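You operate a simulated robot arm through the tools that you are given. There is no shell and no other tool. Be economical: measure what you need, move in short steps, check, and stop when the job is done.

Carry out the task below with a simulated robot arm. There is one attempt and no reset: what you move stays moved.

TASK
Fill clear tub 59 with sand to about its line, then lift it off the turntable onto the table.
Fine: lock the turntable before you feed; free it after, turn it one step on and leave it free; the other tubs stay empty on the turntable. Set down upright: what you pick out.

The check looks at the end state, three seconds after you hand in, the way a careful person would. Anything else that was tipped, shoved, dropped, spilled or broken makes it a failure.

THE ROBOT
A 7-joint arm with a two-finger parallel gripper, fixed in place. Base frame: the origin is at the foot of the arm, x ahead of it, y to its left, z up; the work surface is at about z = 0. Units: mm, rad, N and s.
With the tool pointing down near the work surface it reaches from about 220 to 580 mm from the base axis. Its first joint turns from -1.152 to 1.152 rad. Payload 2.5 kg.
The TCP is the grasp point between the finger pads, 23 mm short of the fingertips. In the tool frame z runs along the fingers and y along their closing line. Largest opening 94 mm; finger width 38, thickness 10; the body of the gripper, 54 by 96 mm, starts 39 mm behind the TCP.
Orientation is that of the tool frame in the base frame, as a unit quaternion [x, y, z, w]. With the fingers straight down and closing along the base's y, the tool's x points along the base's -x, its y along +y and its z along -z.

THE INTERFACE
- The arm moves only by the tool servo_tool. Its argument "plan" is a list of rows, each a list of 7 numbers: the turn, a rotation vector about the base's x, y, z in rad, then the shift along the base's x, y, z in mm, then the opening, from 0 (shut) to 1 (fully open). In form: [[ax, ay, az, x, y, z, hand], ...]. A call has 1 to 20 rows; each row is the pose to reach, as a shift and turn from the pose commanded when the call began. Rows are played at 5 a second. More than 50 mm and 0.15 rad between two rows, or a gripper value outside its range, and nothing of the call is played. Where a pose cannot be reached the arm comes as near as it can. A force on the tool above 40 N (or 10 N above the force at the start of the call, whichever is more), or a blocked arm, ends the call early, and 0.2 s more pass. Each finger travels about 108 mm/s and halts on what it meets, pressing with about 39 N; the grip force reading is that of the motor and also rises with nothing between the fingers. The clock runs only during rows and for 0.2 s after the last one: add rows that repeat a pose to give the fingers time. It gives the time, the measured TCP pose, the force on the tool (base axes), the opening and the grip force at its end, in the units of the frame above (readings bear some noise), with the torque about the TCP (base axes, N m) and any sound that the robot's microphone picked up.
- Cameras (640 x 400 px; columns grow to the right, rows downward): "scene" is fixed at [121.4, -409.3, 543.7]; the picture's right is [0.81, -0.59, 0.00], its down [-0.34, -0.47, -0.81] and it looks along [0.48, 0.66, -0.58] (base axes); focal length 346 px, centre (320, 200). "wrist" rides on the gripper at [86, 16, -74] in the tool frame; the picture's right is [-0.18, 0.98, 0.00], its down [-0.58, -0.11, -0.81] and it looks along [-0.79, -0.15, 0.59] (tool axes); focal length 243 px, centre (320, 200). There is no depth. A picture from a camera that has moved, and an enlarged one, comes with that camera's place and axes in the base frame and with its lens.
- capture(camera): a new picture of that camera. The clock stands still meanwhile.
- zoom(camera, box): a new picture of the part [left, top, right, bottom] of that camera's present view, enlarged. The clock stands still meanwhile.
- hand_in(): hands the job in; it is judged then, once.

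Work in short steps. Places have to be worked out from the pictures, the camera data and where the tool is seen: move nearer, look again, correct. Check each grasp and each placing, and mend what went wrong. You have 120 turns and 76 pictures in all, those below and enlarged ones among them. Open the gripper and draw the arm clear of the work before you hand the job in, unless the task says otherwise; then end with one line.

The tools are called after "Call:" by a JSON object that holds its "fn" and its "kwargs". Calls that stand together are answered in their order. servo_tool: Moves the arm, as the interface text tells. Its arguments: {"type":"object","properties":{"plan":{"type":"array"}},"required":["plan"]} The other tools are called the same way: capture (camera) takes a picture; zoom (camera, box) takes an enlarged picture of a part of a camera's view; hand_in () hands the job in.

At the start:

```text
time_s: 0.0
ee_pos: [323.2, -90.1, 298.8]
ee_rot: [0.0, 1.0, 0.0, 0.0]
force: [0.1, -0.3, -0.3]
moment: [-0.03, -0.02, 0.02]
opening: 94.0
gripper_force: 0.1
```

scene: 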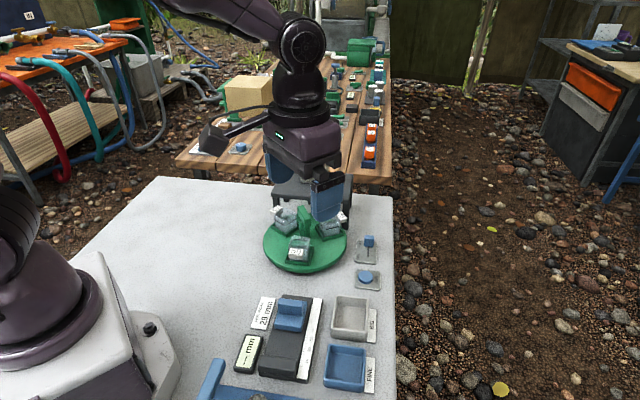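
wrist: 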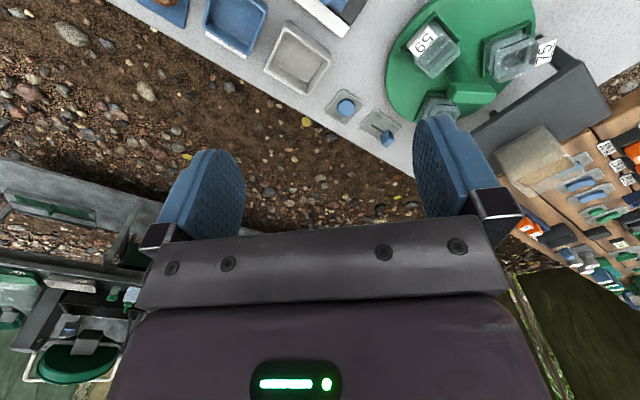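

The scene shows a green turntable with tubs, two blue controls, trays and a slider. I'll enlarge the relevant parts.

Call:
{"fn": "zoom", "kwargs": {"camera": "scene", "box": [240, 130, 400, 290]}}

Call:
{"fn": "zoom", "kwargs": {"camera": "scene", "box": [190, 270, 400, 400]}}

Call:
{"fn": "zoom", "kwargs": {"camera": "wrist", "box": [200, 0, 600, 170]}}

```text
2.50 times, centred on (320, 210) of scene
camera zoom: at [121.4, -409.3, 543.7], right [0.81, -0.59, 0.0], down [-0.34, -0.47, -0.81], along [0.48, 0.66, -0.58], focal length 865 px, centre (320, 175)
```

zoom: 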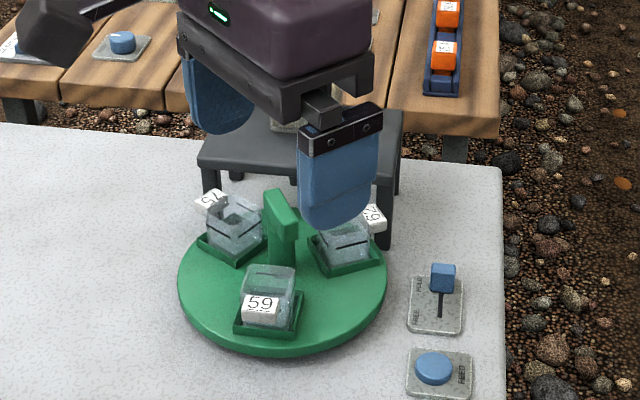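

```text
3.05 times, centred on (295, 335) of scene
camera zoom: at [121.4, -409.3, 543.7], right [0.81, -0.59, 0.0], down [-0.34, -0.47, -0.81], along [0.48, 0.66, -0.58], focal length 1055 px, centre (396, -211)
```

zoom: 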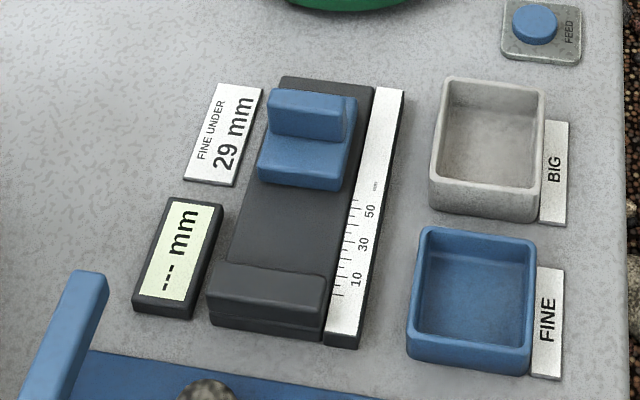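

```text
1.60 times, centred on (400, 85) of wrist
camera zoom: at [237.3, -72.9, 375.2], right [0.18, 0.98, 0.0], down [0.58, -0.11, 0.81], along [0.79, -0.15, -0.59], focal length 388 px, centre (192, 384)
```

zoom: 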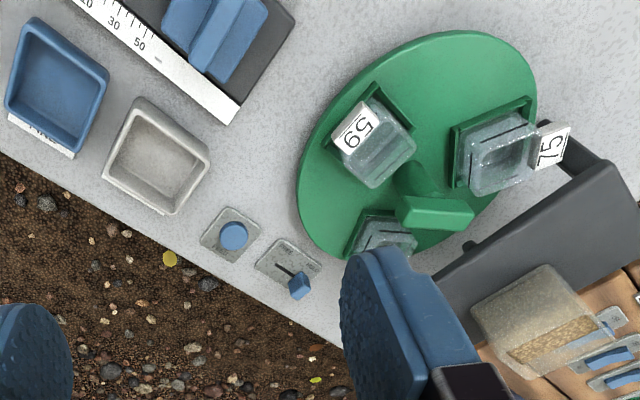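

The turntable centre seems near (427, 67), FEED near (472, -80) and the lever near (529, -26). I'll move the arm to the left at height to clear the view and see the feeder.

Call:
{"fn": "servo_tool", "kwargs": {"plan": [[0, 0, 0, -10, 40, 10, 1], [0, 0, 0, -20, 80, 20, 1], [0, 0, 0, -30, 120, 30, 1], [0, 0, 0, -40, 160, 40, 1], [0, 0, 0, -50, 200, 50, 1], [0, 0, 0, -60, 240, 50, 1], [0, 0, 0, -70, 280, 50, 1]]}}

Call:
{"fn": "capture", "kwargs": {"camera": "wrist"}}

Call:
{"fn": "zoom", "kwargs": {"camera": "scene", "box": [240, 130, 400, 290]}}

```text
time_s: 1.6
ee_pos: [252.3, 189.5, 348.6]
ee_rot: [0.0, 1.0, 0.0, 0.0]
force: [0.3, -0.3, 0.3]
moment: [0.04, 0.05, -0.02]
opening: 93.6
gripper_force: 0.1
```

```text
70 pictures are left
camera wrist: at [166.8, 207.4, 424.3], right [0.18, 0.98, 0.0], down [0.58, -0.11, 0.81], along [0.79, -0.15, -0.59], focal length 243 px, centre (320, 200)
```

wrist: 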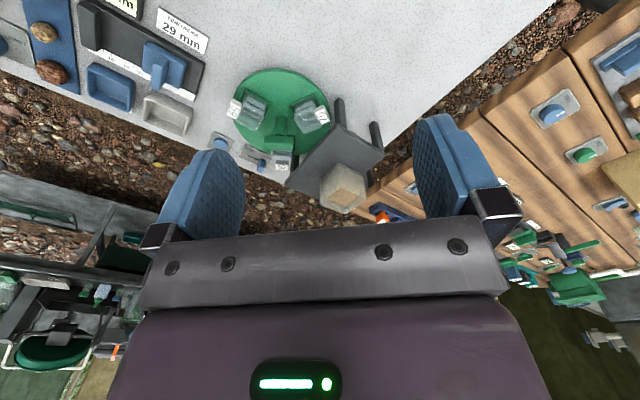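

```text
2.50 times, centred on (320, 210) of scene
camera zoom: at [121.4, -409.3, 543.7], right [0.81, -0.59, 0.0], down [-0.34, -0.47, -0.81], along [0.48, 0.66, -0.58], focal length 865 px, centre (320, 175)
```

zoom: 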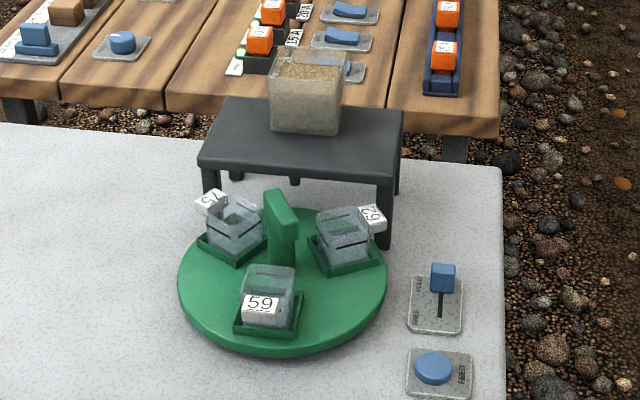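

Hopper stands on a stool overhanging the turntable's far side; tubs are 120° apart, and 59 is roughly opposite the hopper. I'll zoom for detail on the handle, hopper and lever.

Call:
{"fn": "zoom", "kwargs": {"camera": "wrist", "box": [200, 50, 400, 220]}}

Call:
{"fn": "zoom", "kwargs": {"camera": "scene", "box": [335, 220, 395, 295]}}

Call:
{"fn": "zoom", "kwargs": {"camera": "scene", "box": [260, 190, 350, 280]}}

```text
2.35 times, centred on (300, 135) of wrist
camera zoom: at [166.8, 207.4, 424.3], right [0.18, 0.98, 0.0], down [0.58, -0.11, 0.81], along [0.79, -0.15, -0.59], focal length 571 px, centre (367, 353)
```

zoom: 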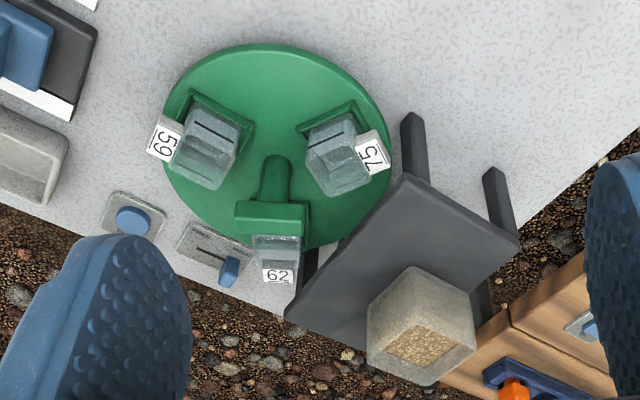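

```text
5.33 times, centred on (365, 258) of scene
camera zoom: at [121.4, -409.3, 543.7], right [0.81, -0.59, 0.0], down [-0.34, -0.47, -0.81], along [0.48, 0.66, -0.58], focal length 1846 px, centre (80, -107)
```

zoom: 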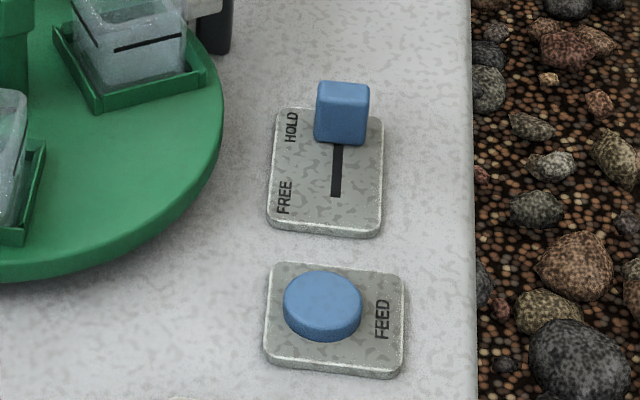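

```text
4.44 times, centred on (305, 235) of scene
camera zoom: at [121.4, -409.3, 543.7], right [0.81, -0.59, 0.0], down [-0.34, -0.47, -0.81], along [0.48, 0.66, -0.58], focal length 1538 px, centre (387, 44)
```

zoom: 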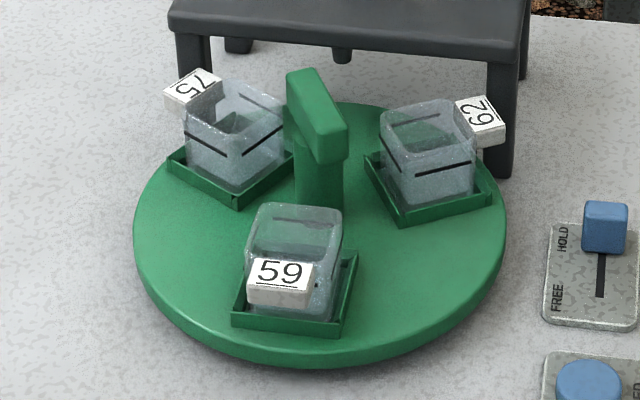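

The lever seems to be at HOLD now, so I must free it, turn 59 about half a turn under the spout, and lock it. First a closer wrist view from behind the turntable.

Call:
{"fn": "servo_tool", "kwargs": {"plan": [[0, 0, 0, 15, -27, -20, 1], [0, 0, 0, 30, -54, -40, 1], [0, 0, 0, 45, -80, -60, 1], [0, 0, 0, 60, -100, -80, 1], [0, 0, 0, 78, -110, -99, 1], [0, 0, 0, 78, -110, -99, 1]]}}

Call:
{"fn": "zoom", "kwargs": {"camera": "wrist", "box": [180, 0, 460, 175]}}

```text
time_s: 3.0
ee_pos: [330.4, 78.6, 249.4]
ee_rot: [0.0, 1.0, 0.0, 0.0]
force: [-0.5, 0.5, -0.1]
moment: [-0.01, -0.01, 0.03]
opening: 94.1
gripper_force: 0.1
```

```text
2.29 times, centred on (320, 88) of wrist
camera zoom: at [244.6, 96.0, 326.0], right [0.18, 0.98, 0.0], down [0.58, -0.11, 0.81], along [0.79, -0.15, -0.59], focal length 555 px, centre (320, 457)
```

zoom: 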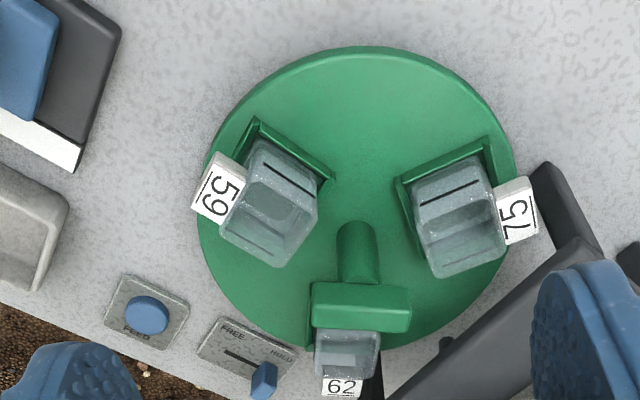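

Handle: post at about (432, 82), bar top z≈101, pointing about 75°; spout tip about (481, 130, 75); lever knob about (548, -6, 20), to slide about 33 mm toward (524, -31) for FREE. I'll approach the lever with the tool turned +45° and look again.

Call:
{"fn": "servo_tool", "kwargs": {"plan": [[0, 0, 0.131, 25, -15, -5, 1], [0, 0, 0.262, 50, -30, -10, 1], [0, 0, 0.393, 75, -45, -20, 1], [0, 0, 0.524, 100, -60, -30, 1], [0, 0, 0.655, 125, -75, -40, 0.8], [0, 0, 0.785, 150, -89, -49, 0.6], [0, 0, 0.785, 150, -89, -49, 0.5]]}}

Call:
{"fn": "zoom", "kwargs": {"camera": "wrist", "box": [160, 0, 480, 200]}}

Call:
{"fn": "zoom", "kwargs": {"camera": "scene", "box": [280, 150, 440, 300]}}

```text
time_s: 4.6
ee_pos: [481.3, -8.6, 201.5]
ee_rot: [-0.383, 0.924, 0.0, -0.001]
force: [-0.5, 0.6, -0.7]
moment: [-0.03, 0.02, -0.01]
opening: 47.2
gripper_force: 0.0
```

```text
2.00 times, centred on (320, 100) of wrist
camera zoom: at [408.5, -58.1, 277.7], right [-0.57, 0.82, 0.0], down [0.49, 0.34, 0.81], along [0.66, 0.46, -0.59], focal length 485 px, centre (320, 400)
```

zoom: 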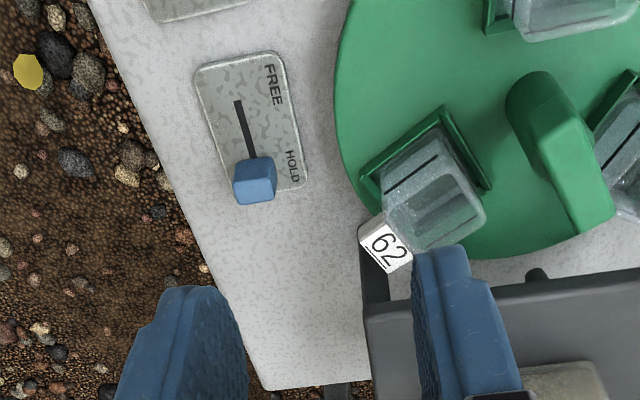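

```text
2.67 times, centred on (360, 225) of scene
camera zoom: at [121.4, -409.3, 543.7], right [0.81, -0.59, 0.0], down [-0.34, -0.47, -0.81], along [0.48, 0.66, -0.58], focal length 923 px, centre (213, 133)
```

zoom: 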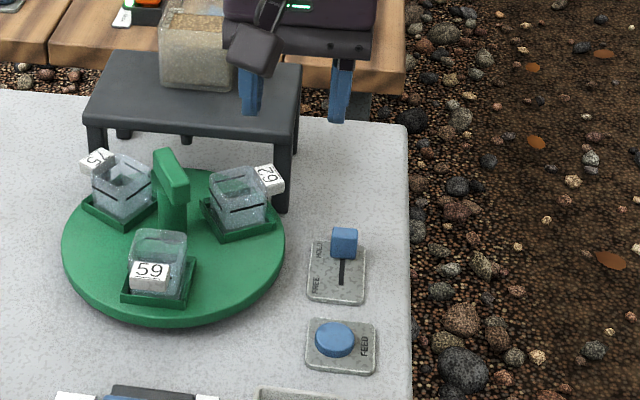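

Knob is confirmed near (547, -5). I'll go above it and descend to TCP z≈38, fingers straddling the knob across the slot.

Call:
{"fn": "servo_tool", "kwargs": {"plan": [[0, 0, 0, 33, 2, -20, 0.6], [0, 0, 0, 66, 4, -40, 0.6], [0, 0, 0, 66, 4, -80, 0.6], [0, 0, 0, 66, 4, -120, 0.6], [0, 0, 0, 66, 4, -145, 0.6], [0, 0, 0, 66, 4, -164, 0.6], [0, 0, 0, 66, 4, -164, 0.6]]}}

Call:
{"fn": "zoom", "kwargs": {"camera": "scene", "box": [310, 180, 430, 280]}}

Call:
{"fn": "zoom", "kwargs": {"camera": "wrist", "box": [160, 60, 480, 260]}}

```text
time_s: 6.2
ee_pos: [546.4, -3.9, 37.0]
ee_rot: [-0.384, 0.923, 0.0, -0.001]
force: [0.5, -0.7, 1.0]
moment: [-0.03, 0.02, -0.03]
opening: 56.3
gripper_force: 0.0
```

```text
4.00 times, centred on (370, 230) of scene
camera zoom: at [121.4, -409.3, 543.7], right [0.81, -0.59, 0.0], down [-0.34, -0.47, -0.81], along [0.48, 0.66, -0.58], focal length 1385 px, centre (120, 80)
```

zoom: 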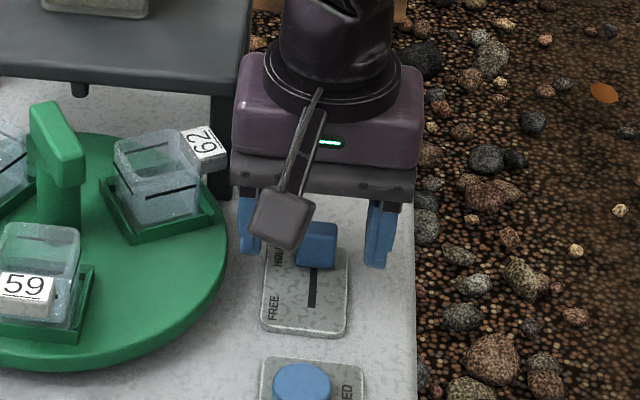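

```text
2.00 times, centred on (320, 160) of wrist
camera zoom: at [475.0, -53.7, 113.0], right [-0.56, 0.83, 0.0], down [0.49, 0.33, 0.81], along [0.67, 0.46, -0.59], focal length 485 px, centre (320, 280)
```

zoom: 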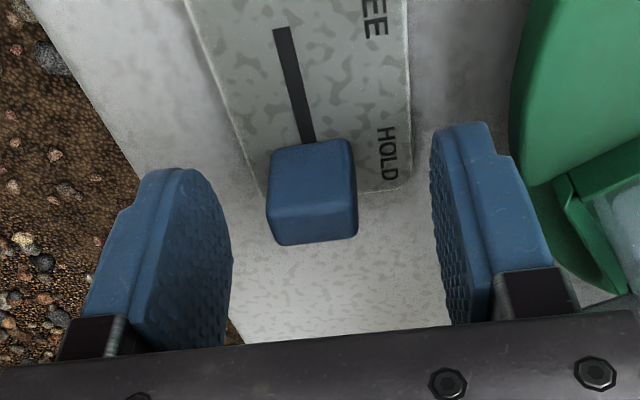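

The knob sits between the fingers. I'll close on it and check.

Call:
{"fn": "servo_tool", "kwargs": {"plan": [[0, 0, 0, 0, 0, -2, 0.3], [0, 0, 0, 0, 0, -2, 0.1], [0, 0, 0, 0, 0, -2, 0.1], [0, 0, 0, 0, 0, -2, 0.1]]}}

```text
time_s: 7.2
ee_pos: [548.5, -6.5, 36.9]
ee_rot: [-0.382, 0.924, -0.001, 0.001]
force: [11.7, -10.8, -4.7]
moment: [0.2, -0.13, 0.08]
opening: 21.5
gripper_force: 45.4
```

Gripped (21.5 mm). I'll slide it toward FREE along (-1,-1), with a slight sideways correction to relieve the lateral force.

Call:
{"fn": "servo_tool", "kwargs": {"plan": [[0, 0, 0, 1.5, -2, 0, 0.1], [0, 0, 0, -4, -8, 0, 0.1], [0, 0, 0, -10, -14, 0, 0.1], [0, 0, 0, -15, -19, 0, 0.1], [0, 0, 0, -20, -25, 0, 0.1], [0, 0, 0, -22, -27, 0, 0.1]]}}

Call:
{"fn": "zoom", "kwargs": {"camera": "wrist", "box": [160, 0, 480, 200]}}

```text
time_s: 8.6
ee_pos: [524.4, -29.6, 36.0]
ee_rot: [-0.383, 0.924, 0.002, -0.001]
force: [-12.9, 9.9, 17.4]
moment: [0.14, -0.02, -0.08]
opening: 21.6
gripper_force: 45.1
```

```text
2.00 times, centred on (320, 100) of wrist
camera zoom: at [452.8, -79.1, 111.6], right [-0.57, 0.82, 0.0], down [0.49, 0.33, 0.81], along [0.66, 0.46, -0.59], focal length 485 px, centre (320, 400)
```

zoom: 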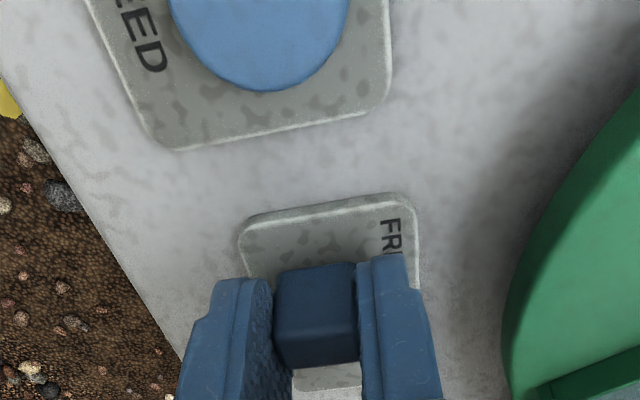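

It moved about 33 mm. I'll nudge a bit further to feel the end stop.

Call:
{"fn": "servo_tool", "kwargs": {"plan": [[0, 0, 0, -1, -1, 0, 0.1], [0, 0, 0, -3, -3, 0, 0.1], [0, 0, 0, -5, -5, 0, 0.1]]}}

```text
time_s: 9.4
ee_pos: [523.5, -31.8, 35.7]
ee_rot: [-0.385, 0.923, 0.002, 0.005]
force: [5.2, 24.9, 6.0]
moment: [-0.26, 0.5, -0.12]
opening: 21.2
gripper_force: 44.6
```

End stop reached. Release, rise and look.

Call:
{"fn": "servo_tool", "kwargs": {"plan": [[0, 0, 0, 2, 2, 0, 0.5], [0, 0, 0, 3, 4, 0, 0.6], [0, 0, 0, 3, 4, 30, 0.6], [0, 0, 0, 3, 4, 75, 0.6], [0, 0, 0, 0, 2, 120, 0.6], [0, 0, 0, -25, 30, 140, 0.6], [0, 0, 0, -42, 45, 144, 0.6]]}}

Call:
{"fn": "zoom", "kwargs": {"camera": "scene", "box": [280, 180, 400, 290]}}

```text
time_s: 11.0
ee_pos: [477.9, 7.7, 179.2]
ee_rot: [-0.383, 0.924, 0.0, 0.0]
force: [0.0, 0.2, -0.4]
moment: [0.01, -0.02, -0.01]
opening: 56.3
gripper_force: 0.0
```

```text
3.64 times, centred on (340, 235) of scene
camera zoom: at [121.4, -409.3, 543.7], right [0.81, -0.59, 0.0], down [-0.34, -0.47, -0.81], along [0.48, 0.66, -0.58], focal length 1259 px, centre (247, 73)
```

zoom: 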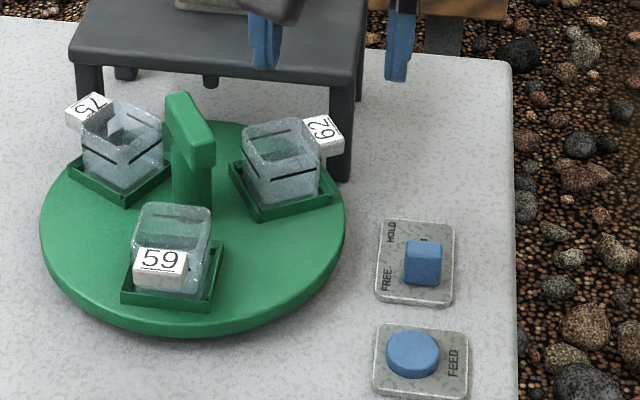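

Lever is at FREE. Now go over the handle (432, 82) with the tool turned to +75°, closing across the bar.

Call:
{"fn": "servo_tool", "kwargs": {"plan": [[0, 0, 0.131, -12, 19, 0, 0.6], [0, 0, 0.262, -24, 38, 0, 0.6], [0, 0, 0.393, -36, 57, 0, 0.6], [0, 0, 0.524, -46, 74, 0, 0.6], [0, 0, 0.524, -46, 74, -20, 0.6], [0, 0, 0.524, -46, 74, -20, 0.6]]}}

Call:
{"fn": "capture", "kwargs": {"camera": "wrist"}}

Call:
{"fn": "zoom", "kwargs": {"camera": "scene", "box": [250, 130, 370, 250]}}

```text
time_s: 12.4
ee_pos: [431.7, 82.4, 159.2]
ee_rot: [-0.609, 0.793, -0.001, 0.0]
force: [-0.3, 0.6, -0.2]
moment: [0.01, 0.0, -0.04]
opening: 56.3
gripper_force: 0.2
```

```text
58 pictures are left
camera wrist: at [394.3, 3.6, 235.5], right [-0.9, 0.43, 0.0], down [0.25, 0.53, 0.81], along [0.35, 0.73, -0.59], focal length 243 px, centre (320, 200)
```

wrist: 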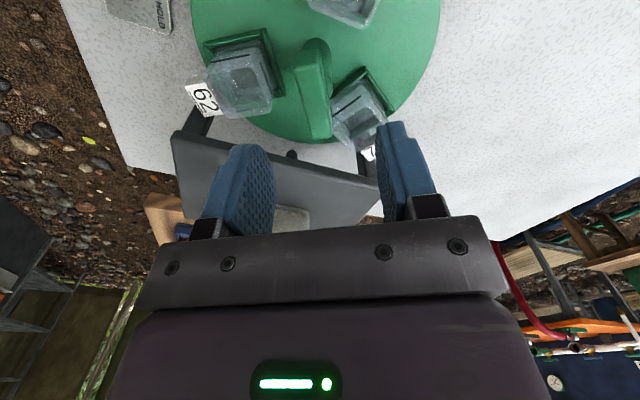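

```text
3.33 times, centred on (310, 190) of scene
camera zoom: at [121.4, -409.3, 543.7], right [0.81, -0.59, 0.0], down [-0.34, -0.47, -0.81], along [0.48, 0.66, -0.58], focal length 1154 px, centre (353, 233)
```

zoom: 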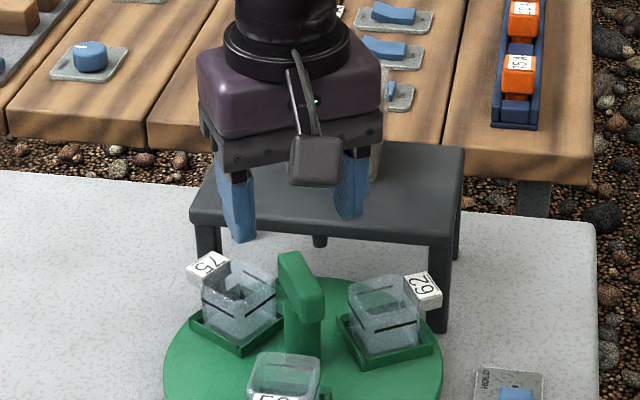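

The bar lies between the fingers' span, centre about (435, 83). Descend to z≈104 and close gently.

Call:
{"fn": "servo_tool", "kwargs": {"plan": [[0, 0, 0, 2, 0, -20, 0.5], [0, 0, 0, 2, 0, -40, 0.45], [0, 0, 0, 2, 0, -56, 0.45], [0, 0, 0, 2, 0, -56, 0.45]]}}

Call:
{"fn": "capture", "kwargs": {"camera": "wrist"}}

Call:
{"fn": "zoom", "kwargs": {"camera": "scene", "box": [250, 150, 370, 270]}}

```text
time_s: 13.4
ee_pos: [434.8, 82.8, 104.0]
ee_rot: [-0.608, 0.794, 0.0, 0.0]
force: [-0.7, 0.6, 0.6]
moment: [0.02, -0.02, 0.01]
opening: 42.4
gripper_force: 0.0
```

```text
56 pictures are left
camera wrist: at [397.3, 3.8, 180.0], right [-0.9, 0.43, 0.0], down [0.26, 0.53, 0.81], along [0.35, 0.73, -0.59], focal length 243 px, centre (320, 200)
```

wrist: 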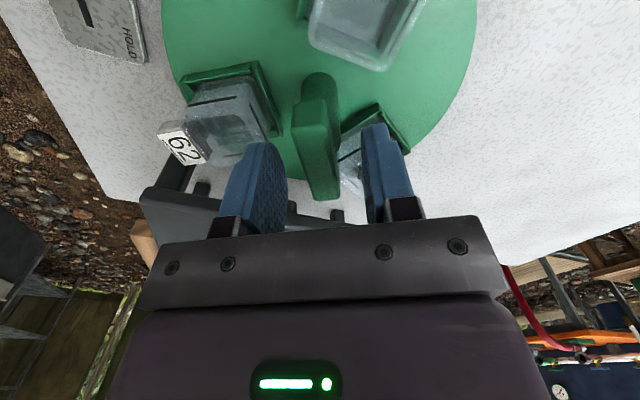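

```text
3.33 times, centred on (310, 210) of scene
camera zoom: at [121.4, -409.3, 543.7], right [0.81, -0.59, 0.0], down [-0.34, -0.47, -0.81], along [0.48, 0.66, -0.58], focal length 1154 px, centre (353, 167)
```

zoom: 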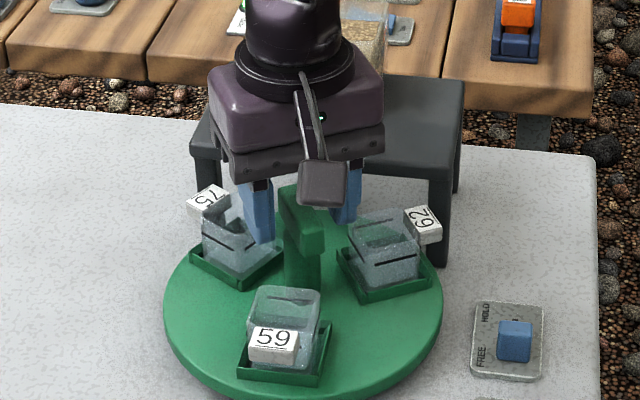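

Bar is centered. Closing.

Call:
{"fn": "servo_tool", "kwargs": {"plan": [[0, 0, 0, 0, 0, 0, 0.2], [0, 0, 0, 0, 0, 0, 0.05], [0, 0, 0, 0, 0, 0, 0.05], [0, 0, 0, 0, 0, 0, 0.05]]}}

```text
time_s: 14.4
ee_pos: [434.4, 82.2, 103.8]
ee_rot: [-0.609, 0.793, -0.001, 0.0]
force: [8.3, 1.4, -8.5]
moment: [-0.28, 0.01, 0.04]
opening: 16.2
gripper_force: 45.2
```

Gripped at 16 mm. Turning clockwise 60° slowly, then checking.

Call:
{"fn": "servo_tool", "kwargs": {"plan": [[0, 0, -0.05, 0, 0, 0, 0.05], [0, 0, -0.13, 0, 0, 0, 0.05], [0, 0, -0.23, 0, 0, 0, 0.05], [0, 0, -0.33, 0, 0, 0, 0.05], [0, 0, -0.43, 0, 0, 0, 0.05], [0, 0, -0.53, 0, 0, 0, 0.05], [0, 0, -0.63, 0, 0, 0, 0.05], [0, 0, -0.73, 0, 0, 0, 0.05], [0, 0, -0.83, 0, 0, 0, 0.05], [0, 0, -0.93, 0, 0, 0, 0.05], [0, 0, -1.01, 0, 0, 0, 0.05], [0, 0, -1.047, 0, 0, 0, 0.05]]}}

Call:
{"fn": "zoom", "kwargs": {"camera": "scene", "box": [250, 150, 370, 270]}}

```text
time_s: 17.0
ee_pos: [436.7, 82.9, 104.6]
ee_rot: [-0.13, 0.992, -0.001, 0.002]
force: [20.2, -7.2, 2.8]
moment: [0.06, 0.06, 0.03]
opening: 15.9
gripper_force: 45.2
```

```text
3.33 times, centred on (310, 210) of scene
camera zoom: at [121.3, -409.3, 543.7], right [0.81, -0.59, 0.0], down [-0.34, -0.47, -0.81], along [0.48, 0.66, -0.58], focal length 1154 px, centre (353, 167)
```

zoom: 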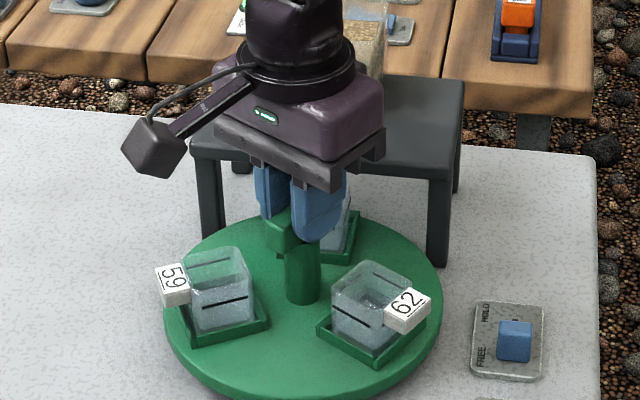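

It turns freely; no clicks. The true centre is a little more to +x; continue another 60° with a 3 mm correction.

Call:
{"fn": "servo_tool", "kwargs": {"plan": [[0, 0, -0.05, 2, -0.5, 0, 0.05], [0, 0, -0.13, 3, -1, 0, 0.05], [0, 0, -0.23, 3, -1, 0, 0.05], [0, 0, -0.33, 3, -1, 0, 0.05], [0, 0, -0.43, 3, -1, 0, 0.05], [0, 0, -0.53, 3, -1, 0, 0.05], [0, 0, -0.63, 3, -1, 0, 0.05], [0, 0, -0.73, 3, -1, 0, 0.05], [0, 0, -0.83, 3, -1, 0, 0.05], [0, 0, -0.93, 3, -1, 0, 0.05], [0, 0, -1.01, 3, -1, 0, 0.05], [0, 0, -1.047, 3, -1, 0, 0.05]]}}

Call:
{"fn": "zoom", "kwargs": {"camera": "scene", "box": [250, 130, 370, 270]}}

```text
time_s: 18.9
ee_pos: [441.6, 78.9, 105.4]
ee_rot: [0.246, 0.969, 0.0, 0.01]
force: [2.1, -0.7, -2.0]
moment: [-0.06, 0.05, 1.71]
opening: 41.4
gripper_force: 44.9
stopped in row 9: the force on the tool passed its limit at 42 N (the readings are from after the stop); the commanded pose is now the measured one
```

```text
2.86 times, centred on (310, 200) of scene
camera zoom: at [121.4, -409.3, 543.7], right [0.81, -0.59, 0.0], down [-0.34, -0.47, -0.81], along [0.48, 0.66, -0.58], focal length 989 px, centre (349, 200)
```

zoom: 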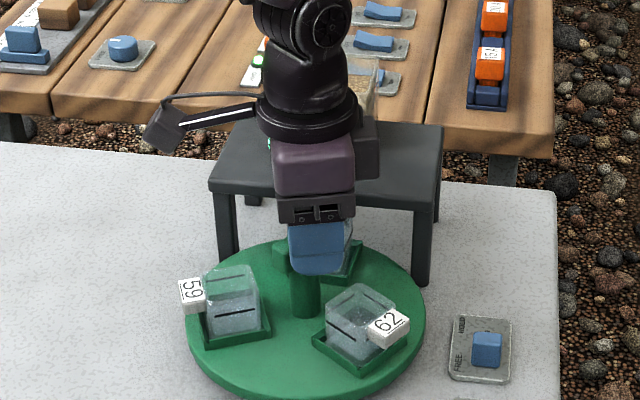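

The gripper slipped on the handle: the table stopped after a bit. I'll open, rise and look for what blocks it.

Call:
{"fn": "servo_tool", "kwargs": {"plan": [[0, 0, 0, 0, 0, 0, 0.6], [0, 0, 0, 0, 0, 0, 0.7], [0, 0, 0, 0, 0, 40, 0.7], [0, 0, 0, -45, 10, 70, 0.7], [0, 0, 0, -90, 20, 100, 0.7], [0, 0, 0, -120, 40, 120, 0.7], [0, 0, 0, -120, 40, 120, 0.7]]}}

Call:
{"fn": "zoom", "kwargs": {"camera": "scene", "box": [250, 150, 370, 270]}}

Call:
{"fn": "capture", "kwargs": {"camera": "wrist"}}

```text
refused: row 4 steps farther than a row can; nothing moved
```

```text
3.33 times, centred on (310, 210) of scene
camera zoom: at [121.4, -409.3, 543.7], right [0.81, -0.59, 0.0], down [-0.34, -0.47, -0.81], along [0.48, 0.66, -0.58], focal length 1154 px, centre (353, 167)
```

zoom: 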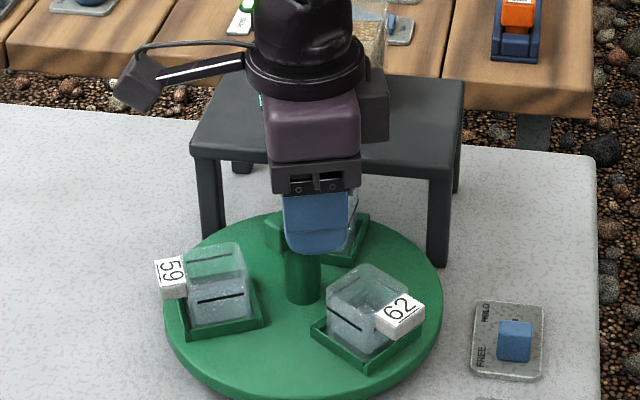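

```text
51 pictures are left
camera wrist: at [372.9, 135.8, 178.5], right [0.63, 0.78, 0.01], down [0.45, -0.37, 0.82], along [0.64, -0.51, -0.58], focal length 243 px, centre (320, 200)
```

wrist: 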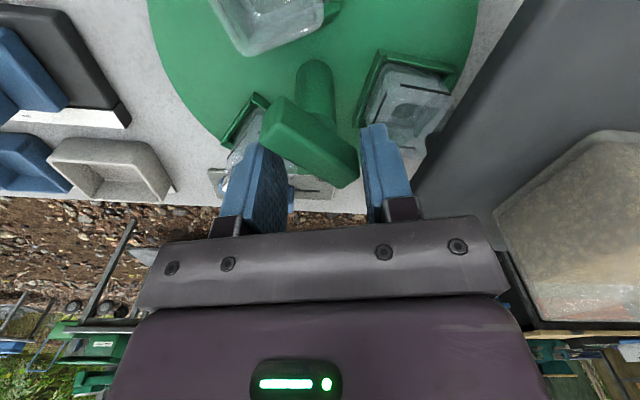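

I'll retreat with smaller steps.

Call:
{"fn": "servo_tool", "kwargs": {"plan": [[0, 0, 0, 0, 0, 0, 0.6], [0, 0, 0, 0, 0, 0, 0.7], [0, 0, 0, 0, 0, 40, 0.7], [0, 0, 0, -25, 10, 70, 0.7], [0, 0, 0, -55, 20, 100, 0.7], [0, 0, 0, -90, 30, 120, 0.7], [0, 0, 0, -120, 40, 120, 0.7], [0, 0, 0, -120, 40, 120, 0.7]]}}

Call:
{"fn": "zoom", "kwargs": {"camera": "scene", "box": [250, 150, 370, 270]}}

Call:
{"fn": "capture", "kwargs": {"camera": "wrist"}}

```text
time_s: 20.7
ee_pos: [321.4, 119.1, 225.2]
ee_rot: [0.25, 0.968, 0.0, 0.008]
force: [0.2, -0.4, 0.1]
moment: [0.02, 0.0, 0.01]
opening: 65.8
gripper_force: 0.0
```

```text
3.33 times, centred on (310, 210) of scene
camera zoom: at [121.4, -409.3, 543.7], right [0.81, -0.59, 0.0], down [-0.34, -0.47, -0.81], along [0.48, 0.66, -0.58], focal length 1154 px, centre (353, 167)
```

zoom: 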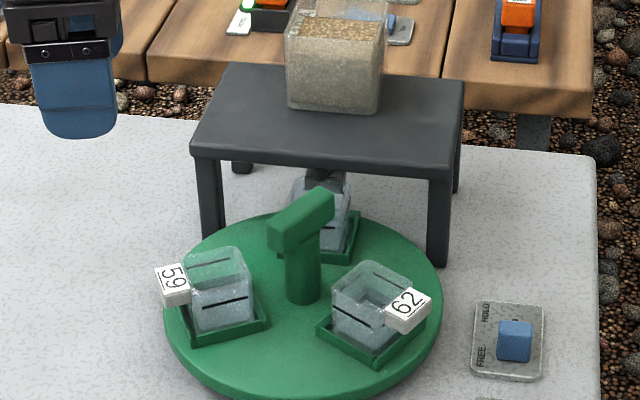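

```text
49 pictures are left
camera wrist: at [252.9, 176.1, 299.5], right [0.64, 0.77, 0.01], down [0.44, -0.37, 0.82], along [0.63, -0.51, -0.58], focal length 243 px, centre (320, 200)
```

wrist: 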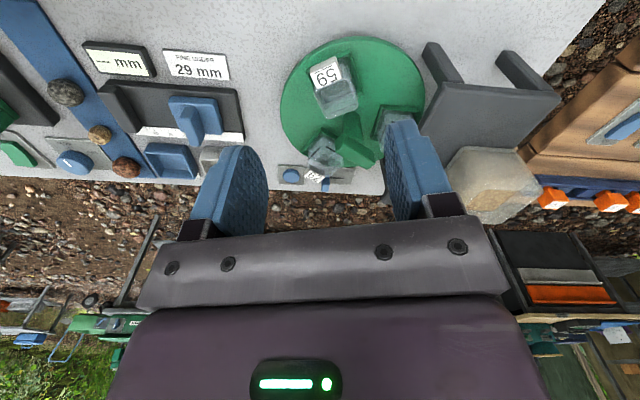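

The table sprang back to exactly tub 75 under the spout: there are detents. Next I'll grip the bar deeper (full pad width) centred at the refined axis (436, 80.5), bar now at about 15°, so tool at +15°.

Call:
{"fn": "servo_tool", "kwargs": {"plan": [[0, 0, 0.128, 20, -7, 0, 0.6], [0, 0, 0.256, 40, -14, 0, 0.5], [0, 0, 0.384, 60, -21, -15, 0.4], [0, 0, 0.512, 80, -28, -35, 0.4], [0, 0, 0.64, 100, -34, -50, 0.4], [0, 0, 0.767, 115, -38.6, -65, 0.4], [0, 0, 0.767, 115, -38.6, -65, 0.4]]}}

Call:
{"fn": "capture", "kwargs": {"camera": "wrist"}}

```text
time_s: 22.3
ee_pos: [437.0, 80.7, 159.5]
ee_rot: [-0.132, 0.991, 0.004, 0.008]
force: [-0.1, 0.3, -0.5]
moment: [0.01, 0.01, 0.01]
opening: 37.8
gripper_force: 0.0
```

```text
48 pictures are left
camera wrist: at [349.6, 73.9, 233.7], right [-0.08, 1.0, 0.01], down [0.58, 0.04, 0.82], along [0.81, 0.07, -0.58], focal length 243 px, centre (320, 200)
```

wrist: 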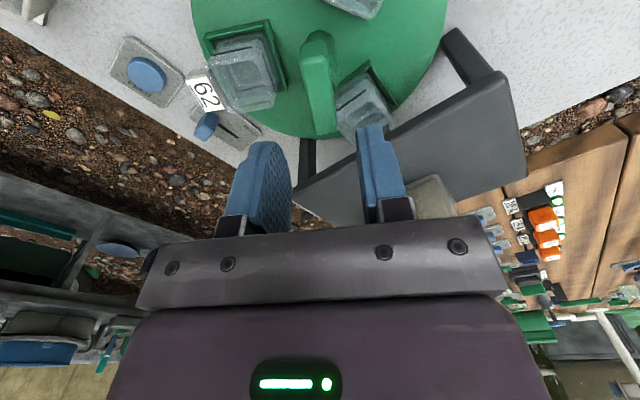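

Alignment looks good. Descend to z≈94 for a deeper grip.

Call:
{"fn": "servo_tool", "kwargs": {"plan": [[0, 0, 0, -0.5, 0, -20, 0.36], [0, 0, 0, -0.5, 0, -40, 0.36], [0, 0, 0, -0.5, 0, -55, 0.36], [0, 0, 0, -0.5, 0, -66, 0.36], [0, 0, 0, -0.5, 0, -66, 0.36]]}}

Call:
{"fn": "zoom", "kwargs": {"camera": "scene", "box": [250, 150, 370, 270]}}

Call:
{"fn": "zoom", "kwargs": {"camera": "wrist", "box": [160, 40, 480, 240]}}

```text
time_s: 23.5
ee_pos: [436.6, 80.1, 93.4]
ee_rot: [-0.131, 0.991, 0.004, 0.008]
force: [-0.1, 0.3, 0.3]
moment: [0.0, 0.05, -0.02]
opening: 33.7
gripper_force: 0.1
```

```text
3.33 times, centred on (310, 210) of scene
camera zoom: at [121.4, -409.3, 543.7], right [0.81, -0.59, 0.0], down [-0.34, -0.47, -0.81], along [0.48, 0.66, -0.58], focal length 1154 px, centre (353, 167)
```

zoom: 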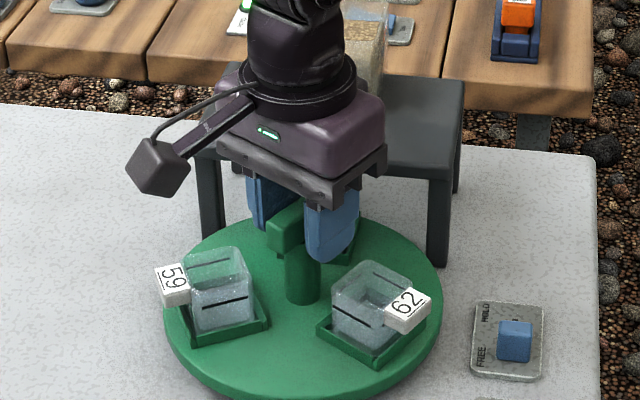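

```text
2.00 times, centred on (320, 140) of wrist
camera zoom: at [348.1, 74.0, 167.6], right [-0.08, 1.0, 0.01], down [0.58, 0.04, 0.81], along [0.81, 0.07, -0.58], focal length 485 px, centre (320, 320)
```

zoom: 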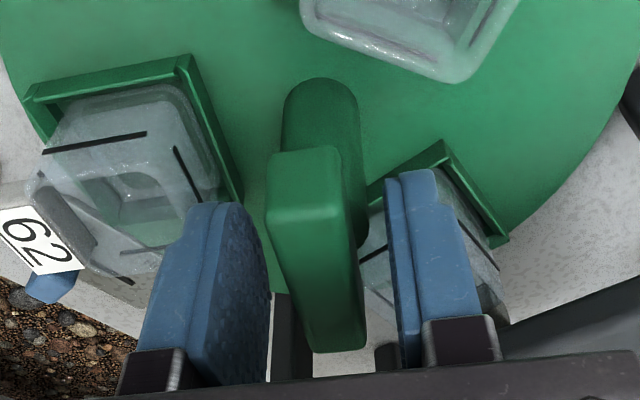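

The fingers straddle the bar and clear the tubs. Close, then turn clockwise 120° in one go if it holds — first 30° to check.

Call:
{"fn": "servo_tool", "kwargs": {"plan": [[0, 0, 0, 0, 0, 3, 0.15], [0, 0, 0, 0, 0, 3, 0], [0, 0, 0, 0, 0, 3, 0], [0, 0, 0, 0, 0, 3, 0]]}}

Call:
{"fn": "servo_tool", "kwargs": {"plan": [[0, 0, -0.05, 0, 0, 0, 0], [0, 0, -0.1, 0, 0, 0, 0], [0, 0, -0.15, 0, 0, 0, 0], [0, 0, -0.2, 0, 0, 0, 0], [0, 0, -0.25, 0, 0, 0, 0], [0, 0, -0.3, 0, 0, 0, 0]]}}

Call:
{"fn": "zoom", "kwargs": {"camera": "scene", "box": [250, 150, 370, 270]}}

```text
time_s: 24.0
ee_pos: [436.7, 81.6, 93.9]
ee_rot: [-0.132, 0.991, 0.005, 0.008]
force: [2.9, 1.5, -2.9]
moment: [-0.19, 0.26, 0.01]
opening: 23.5
gripper_force: 45.3
stopped in row 2: the force on the tool passed its limit at 43 N (the readings are from after the stop); the commanded pose is now the measured one
```

```text
time_s: 25.4
ee_pos: [434.9, 79.8, 93.2]
ee_rot: [0.015, 1.0, 0.002, 0.008]
force: [-3.3, -4.7, -2.7]
moment: [-0.18, -0.49, 2.28]
opening: 23.8
gripper_force: 45.4
```

```text
3.33 times, centred on (310, 210) of scene
camera zoom: at [121.4, -409.3, 543.7], right [0.81, -0.59, 0.0], down [-0.34, -0.47, -0.81], along [0.48, 0.66, -0.58], focal length 1154 px, centre (353, 167)
```

zoom: 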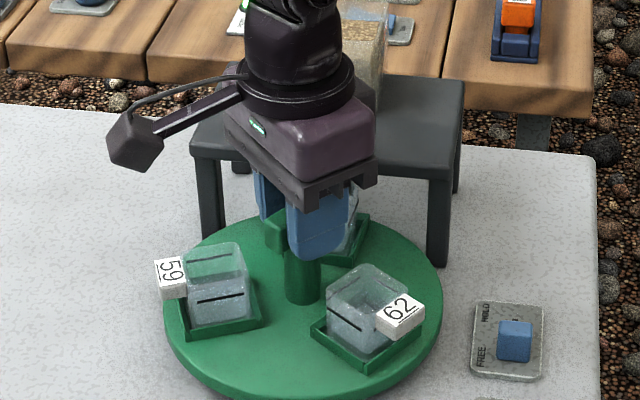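

The opening of 23.5 mm means I gripped the round post, not the bar. Also the table resists elastically with >2 Nm; I'll inspect around tub 75 and the spout before forcing.

Call:
{"fn": "servo_tool", "kwargs": {"plan": [[0, 0, 0, 0, 0, 0, 0.3], [0, 0, 0, 0, 0, 0, 0.4], [0, 0, 0, 0, 0, 30, 0.4], [0, 0, 0, -25, 0, 60, 0.4], [0, 0, 0, -60, 0, 80, 0.4], [0, 0, 0, -95, 30, 85, 0.4], [0, 0, 0, -120, 55, 85, 0.4]]}}

Call:
{"fn": "zoom", "kwargs": {"camera": "scene", "box": [280, 170, 350, 240]}}

Call:
{"fn": "zoom", "kwargs": {"camera": "wrist", "box": [200, 0, 480, 180]}}

```text
time_s: 27.0
ee_pos: [317.3, 137.2, 177.0]
ee_rot: [0.018, 1.0, 0.003, 0.009]
force: [0.5, -0.7, -0.6]
moment: [0.01, -0.04, 0.03]
opening: 37.8
gripper_force: 0.0
```

```text
5.71 times, centred on (315, 205) of scene
camera zoom: at [121.4, -409.3, 543.7], right [0.81, -0.59, 0.0], down [-0.34, -0.47, -0.81], along [0.48, 0.66, -0.58], focal length 1978 px, centre (349, 171)
```

zoom: 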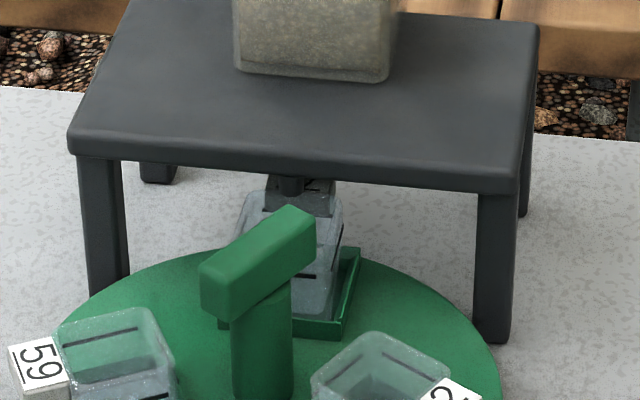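

```text
2.22 times, centred on (340, 90) of wrist
camera zoom: at [229.7, 156.1, 252.0], right [0.22, 0.98, 0.01], down [0.56, -0.13, 0.82], along [0.8, -0.17, -0.58], focal length 539 px, centre (276, 444)
```

zoom: 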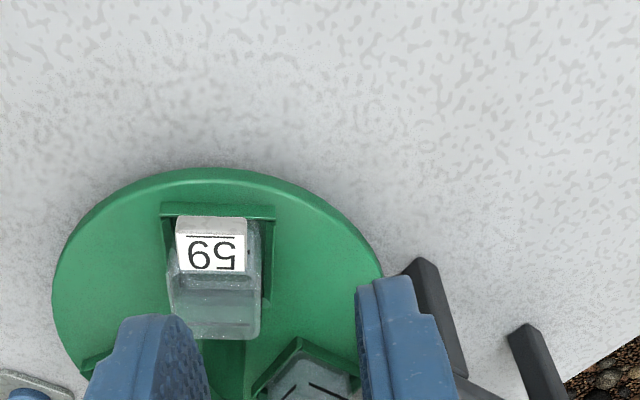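

Tubs and spout look undisturbed. To tell a detent from a hard stop I'll regrip the bar proper (z≈103) and try the other direction slightly.

Call:
{"fn": "servo_tool", "kwargs": {"plan": [[-0.003, 0.009, 0.1, 40, -20, 0, 0.4], [-0.006, 0.018, 0.2, 80, -40, 0, 0.36], [-0.006, 0.018, 0.298, 119, -56.7, 0, 0.36], [-0.006, 0.018, 0.298, 119, -56.7, -40, 0.36], [-0.006, 0.018, 0.298, 119, -56.7, -73, 0.36], [-0.006, 0.018, 0.298, 119, -56.7, -73, 0.36], [-0.006, 0.018, 0.298, 119, -56.7, -73, 0.15], [-0.006, 0.018, 0.298, 119, -56.7, -73, 0.1], [-0.006, 0.018, 0.298, 119, -56.7, -73, 0.1]]}}

```text
time_s: 29.0
ee_pos: [435.9, 81.3, 105.4]
ee_rot: [-0.132, 0.991, 0.001, -0.001]
force: [5.5, 6.4, -8.0]
moment: [-0.21, 0.19, 0.0]
opening: 15.9
gripper_force: 44.7
```

Bar gripped (16 mm). Try a small counter-clockwise turn.

Call:
{"fn": "servo_tool", "kwargs": {"plan": [[0, 0, 0.05, 0, 0, 0, 0.1], [0, 0, 0.1, 0, 0, 0, 0.1], [0, 0, 0.15, 0, 0, 0, 0.1], [0, 0, 0.2, 0, 0, 0, 0.1], [0, 0, 0.25, 0, 0, 0, 0.1]]}}

Call:
{"fn": "zoom", "kwargs": {"camera": "scene", "box": [250, 150, 370, 270]}}

```text
time_s: 30.2
ee_pos: [436.0, 82.6, 105.1]
ee_rot: [-0.256, 0.967, 0.001, -0.001]
force: [-5.3, 14.2, 5.9]
moment: [0.14, -0.51, 0.02]
opening: 15.8
gripper_force: 44.5
```

```text
3.33 times, centred on (310, 210) of scene
camera zoom: at [121.3, -409.3, 543.7], right [0.81, -0.59, 0.0], down [-0.34, -0.47, -0.81], along [0.48, 0.66, -0.58], focal length 1154 px, centre (353, 167)
```

zoom: 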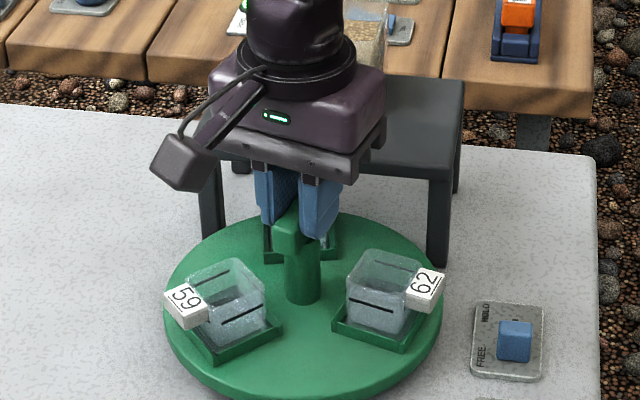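

Counter-clockwise is free, so that was an end stop. I'll turn counter-clockwise by about 75° more, then regrip for the rest (59 needs ~226° total).

Call:
{"fn": "servo_tool", "kwargs": {"plan": [[0, 0, 0.1, 0, 0.5, 0, 0.1], [0, 0, 0.2, 0, 1, 0, 0.1], [0, 0, 0.3, 0, 1, 0, 0.1], [0, 0, 0.4, 0, 1, 0, 0.1], [0, 0, 0.5, 0, 1, 0, 0.1], [0, 0, 0.6, 0, 1, 0, 0.1], [0, 0, 0.7, 0, 1, 0, 0.1], [0, 0, 0.8, 0, 1, 0, 0.1], [0, 0, 0.9, 0, 1, 0, 0.1], [0, 0, 1.0, 0, 1, 0, 0.1], [0, 0, 1.1, 0, 1, 0, 0.1], [0, 0, 1.2, 0, 1, 0, 0.1], [0, 0, 1.3, 0, 1, 0, 0.1]]}}

Call:
{"fn": "zoom", "kwargs": {"camera": "scene", "box": [250, 150, 370, 270]}}

```text
time_s: 32.7
ee_pos: [435.6, 81.0, 105.4]
ee_rot: [0.721, -0.693, -0.001, 0.002]
force: [-1.8, 0.2, 2.1]
moment: [0.1, -0.16, -0.01]
opening: 15.7
gripper_force: 45.1
stopped in row 12: the force on the tool passed its limit at 41 N (the readings are from after the stop); the commanded pose is now the measured one
```

```text
3.33 times, centred on (310, 210) of scene
camera zoom: at [121.4, -409.3, 543.7], right [0.81, -0.59, 0.0], down [-0.34, -0.47, -0.81], along [0.48, 0.66, -0.58], focal length 1154 px, centre (353, 167)
```

zoom: 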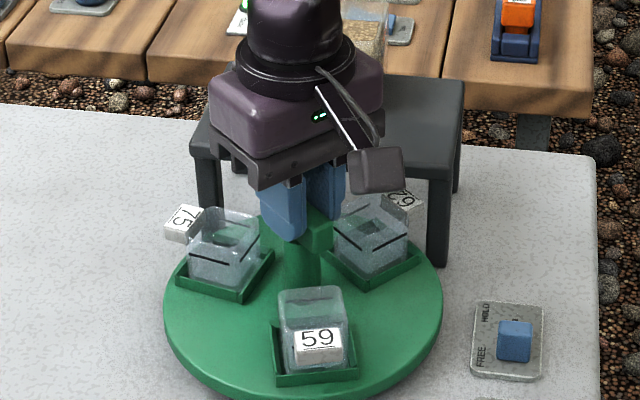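

Turned to about 92°; only a side load stopped it. Now release, rise, and turn the tool back by 180° to regrip.

Call:
{"fn": "servo_tool", "kwargs": {"plan": [[0, 0, 0, 0, 0, 0, 0.3], [0, 0, 0, 0, 0, 0, 0.36], [0, 0, -0.02, 0, 0, 30, 0.36], [0, 0, -0.16, 0, 0, 45, 0.36], [0, 0, -0.3, 0, 0, 50, 0.36], [0, 0, -0.44, 0, 0, 50, 0.36], [0, 0, -0.58, 0, 0, 50, 0.36], [0, 0, -0.72, 0, 0, 50, 0.36], [0, 0, -0.86, 0, 0, 50, 0.36], [0, 0, -1.0, 0, 0, 50, 0.36], [0, 0, -1.14, 0, 0, 50, 0.36], [0, 0, -1.28, 0, 0, 50, 0.36], [0, 0, -1.42, 0, 0, 50, 0.36], [0, 0, -1.56, 0, 0, 50, 0.36]]}}

Call:
{"fn": "servo_tool", "kwargs": {"plan": [[0, 0, -0.14, 0, 0, 0, 0.36], [0, 0, -0.28, 0, 0, 0, 0.36], [0, 0, -0.42, 0, 0, 0, 0.36], [0, 0, -0.56, 0, 0, 0, 0.36], [0, 0, -0.7, 0, 0, 0, 0.36], [0, 0, -0.84, 0, 0, 0, 0.36], [0, 0, -0.98, 0, 0, 0, 0.36], [0, 0, -1.12, 0, 0, 0, 0.36], [0, 0, -1.26, 0, 0, 0, 0.36], [0, 0, -1.4, 0, 0, 0, 0.36], [0, 0, -1.54, 0, 0, 0, 0.36], [0, 0, -1.58, 0, 0, 0, 0.36], [0, 0, -1.58, 0, 0, 0, 0.36]]}}

Call:
{"fn": "capture", "kwargs": {"camera": "wrist"}}

Call:
{"fn": "zoom", "kwargs": {"camera": "scene", "box": [250, 150, 370, 270]}}

```text
time_s: 35.7
ee_pos: [435.4, 80.8, 155.6]
ee_rot: [-0.022, 1.0, 0.001, 0.0]
force: [-1.1, -0.1, -0.7]
moment: [0.03, 0.01, -0.01]
opening: 33.8
gripper_force: 0.0
```

```text
time_s: 38.5
ee_pos: [435.1, 79.8, 155.2]
ee_rot: [0.694, 0.72, 0.001, 0.0]
force: [0.4, 0.1, -0.7]
moment: [0.02, -0.01, 0.01]
opening: 33.9
gripper_force: 0.2
```

```text
40 pictures are left
camera wrist: at [448.1, 169.0, 231.7], right [0.99, -0.15, 0.0], down [-0.09, -0.59, 0.81], along [-0.12, -0.8, -0.59], focal length 243 px, centre (320, 200)
```

wrist: 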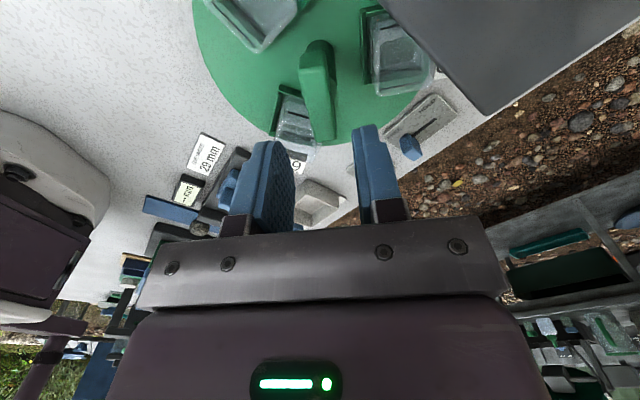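

```text
3.33 times, centred on (310, 210) of scene
camera zoom: at [121.4, -409.3, 543.7], right [0.81, -0.59, 0.0], down [-0.34, -0.47, -0.81], along [0.48, 0.66, -0.58], focal length 1154 px, centre (353, 167)
```

zoom: 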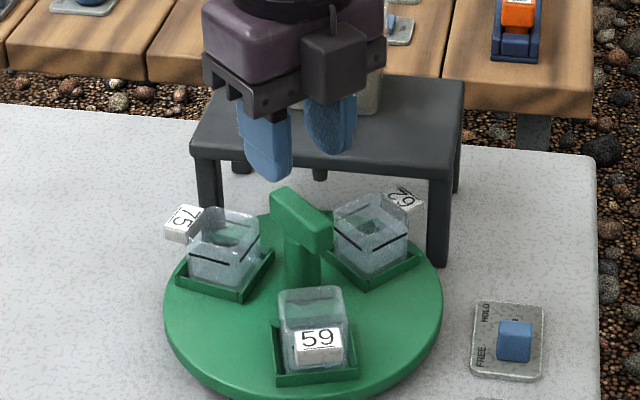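

Full wrist range is available. Descend, grip the bar and turn counter-clockwise.

Call:
{"fn": "servo_tool", "kwargs": {"plan": [[0, 0, 0, 0.5, 0.7, -25, 0.36], [0, 0, 0, 0.5, 0.7, -50, 0.36], [0, 0, 0, 0.5, 0.7, -50, 0.2], [0, 0, 0, 0.5, 0.7, -50, 0.1], [0, 0, 0, 0.5, 0.7, -50, 0.1], [0, 0, 0, 0.5, 0.7, -50, 0.1]]}}

Call:
{"fn": "servo_tool", "kwargs": {"plan": [[0, 0, 0.05, 0, 0, 0, 0.1], [0, 0, 0.15, 0, 0, 0, 0.1], [0, 0, 0.25, 0, 0, 0, 0.1], [0, 0, 0.35, 0, 0, 0, 0.1], [0, 0, 0.45, 0, 0, 0, 0.1], [0, 0, 0.55, 0, 0, 0, 0.1], [0, 0, 0.65, 0, 0, 0, 0.1], [0, 0, 0.75, 0, 0, 0, 0.1]]}}

Call:
{"fn": "zoom", "kwargs": {"camera": "scene", "box": [250, 150, 370, 270]}}

```text
time_s: 39.9
ee_pos: [435.7, 82.3, 105.8]
ee_rot: [0.694, 0.72, 0.0, -0.001]
force: [-8.6, -1.1, 0.2]
moment: [0.35, 0.14, 0.01]
opening: 15.9
gripper_force: 45.0
```

```text
time_s: 41.7
ee_pos: [435.4, 81.8, 105.3]
ee_rot: [0.38, 0.925, 0.001, -0.002]
force: [-19.1, -7.5, 6.2]
moment: [-0.93, -0.46, -0.02]
opening: 15.8
gripper_force: 44.8
```

```text
3.33 times, centred on (310, 210) of scene
camera zoom: at [121.3, -409.3, 543.7], right [0.81, -0.59, 0.0], down [-0.34, -0.47, -0.81], along [0.48, 0.66, -0.58], focal length 1154 px, centre (353, 167)
```

zoom: 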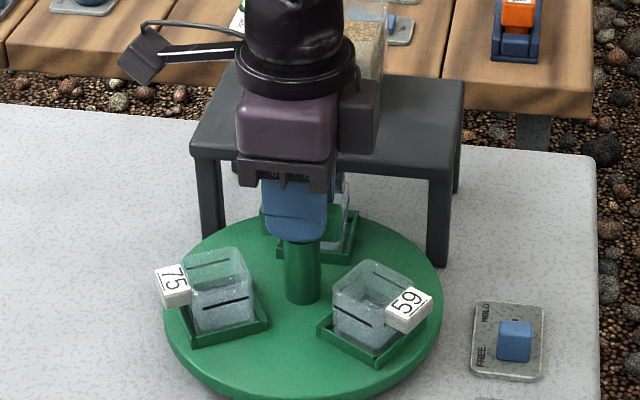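

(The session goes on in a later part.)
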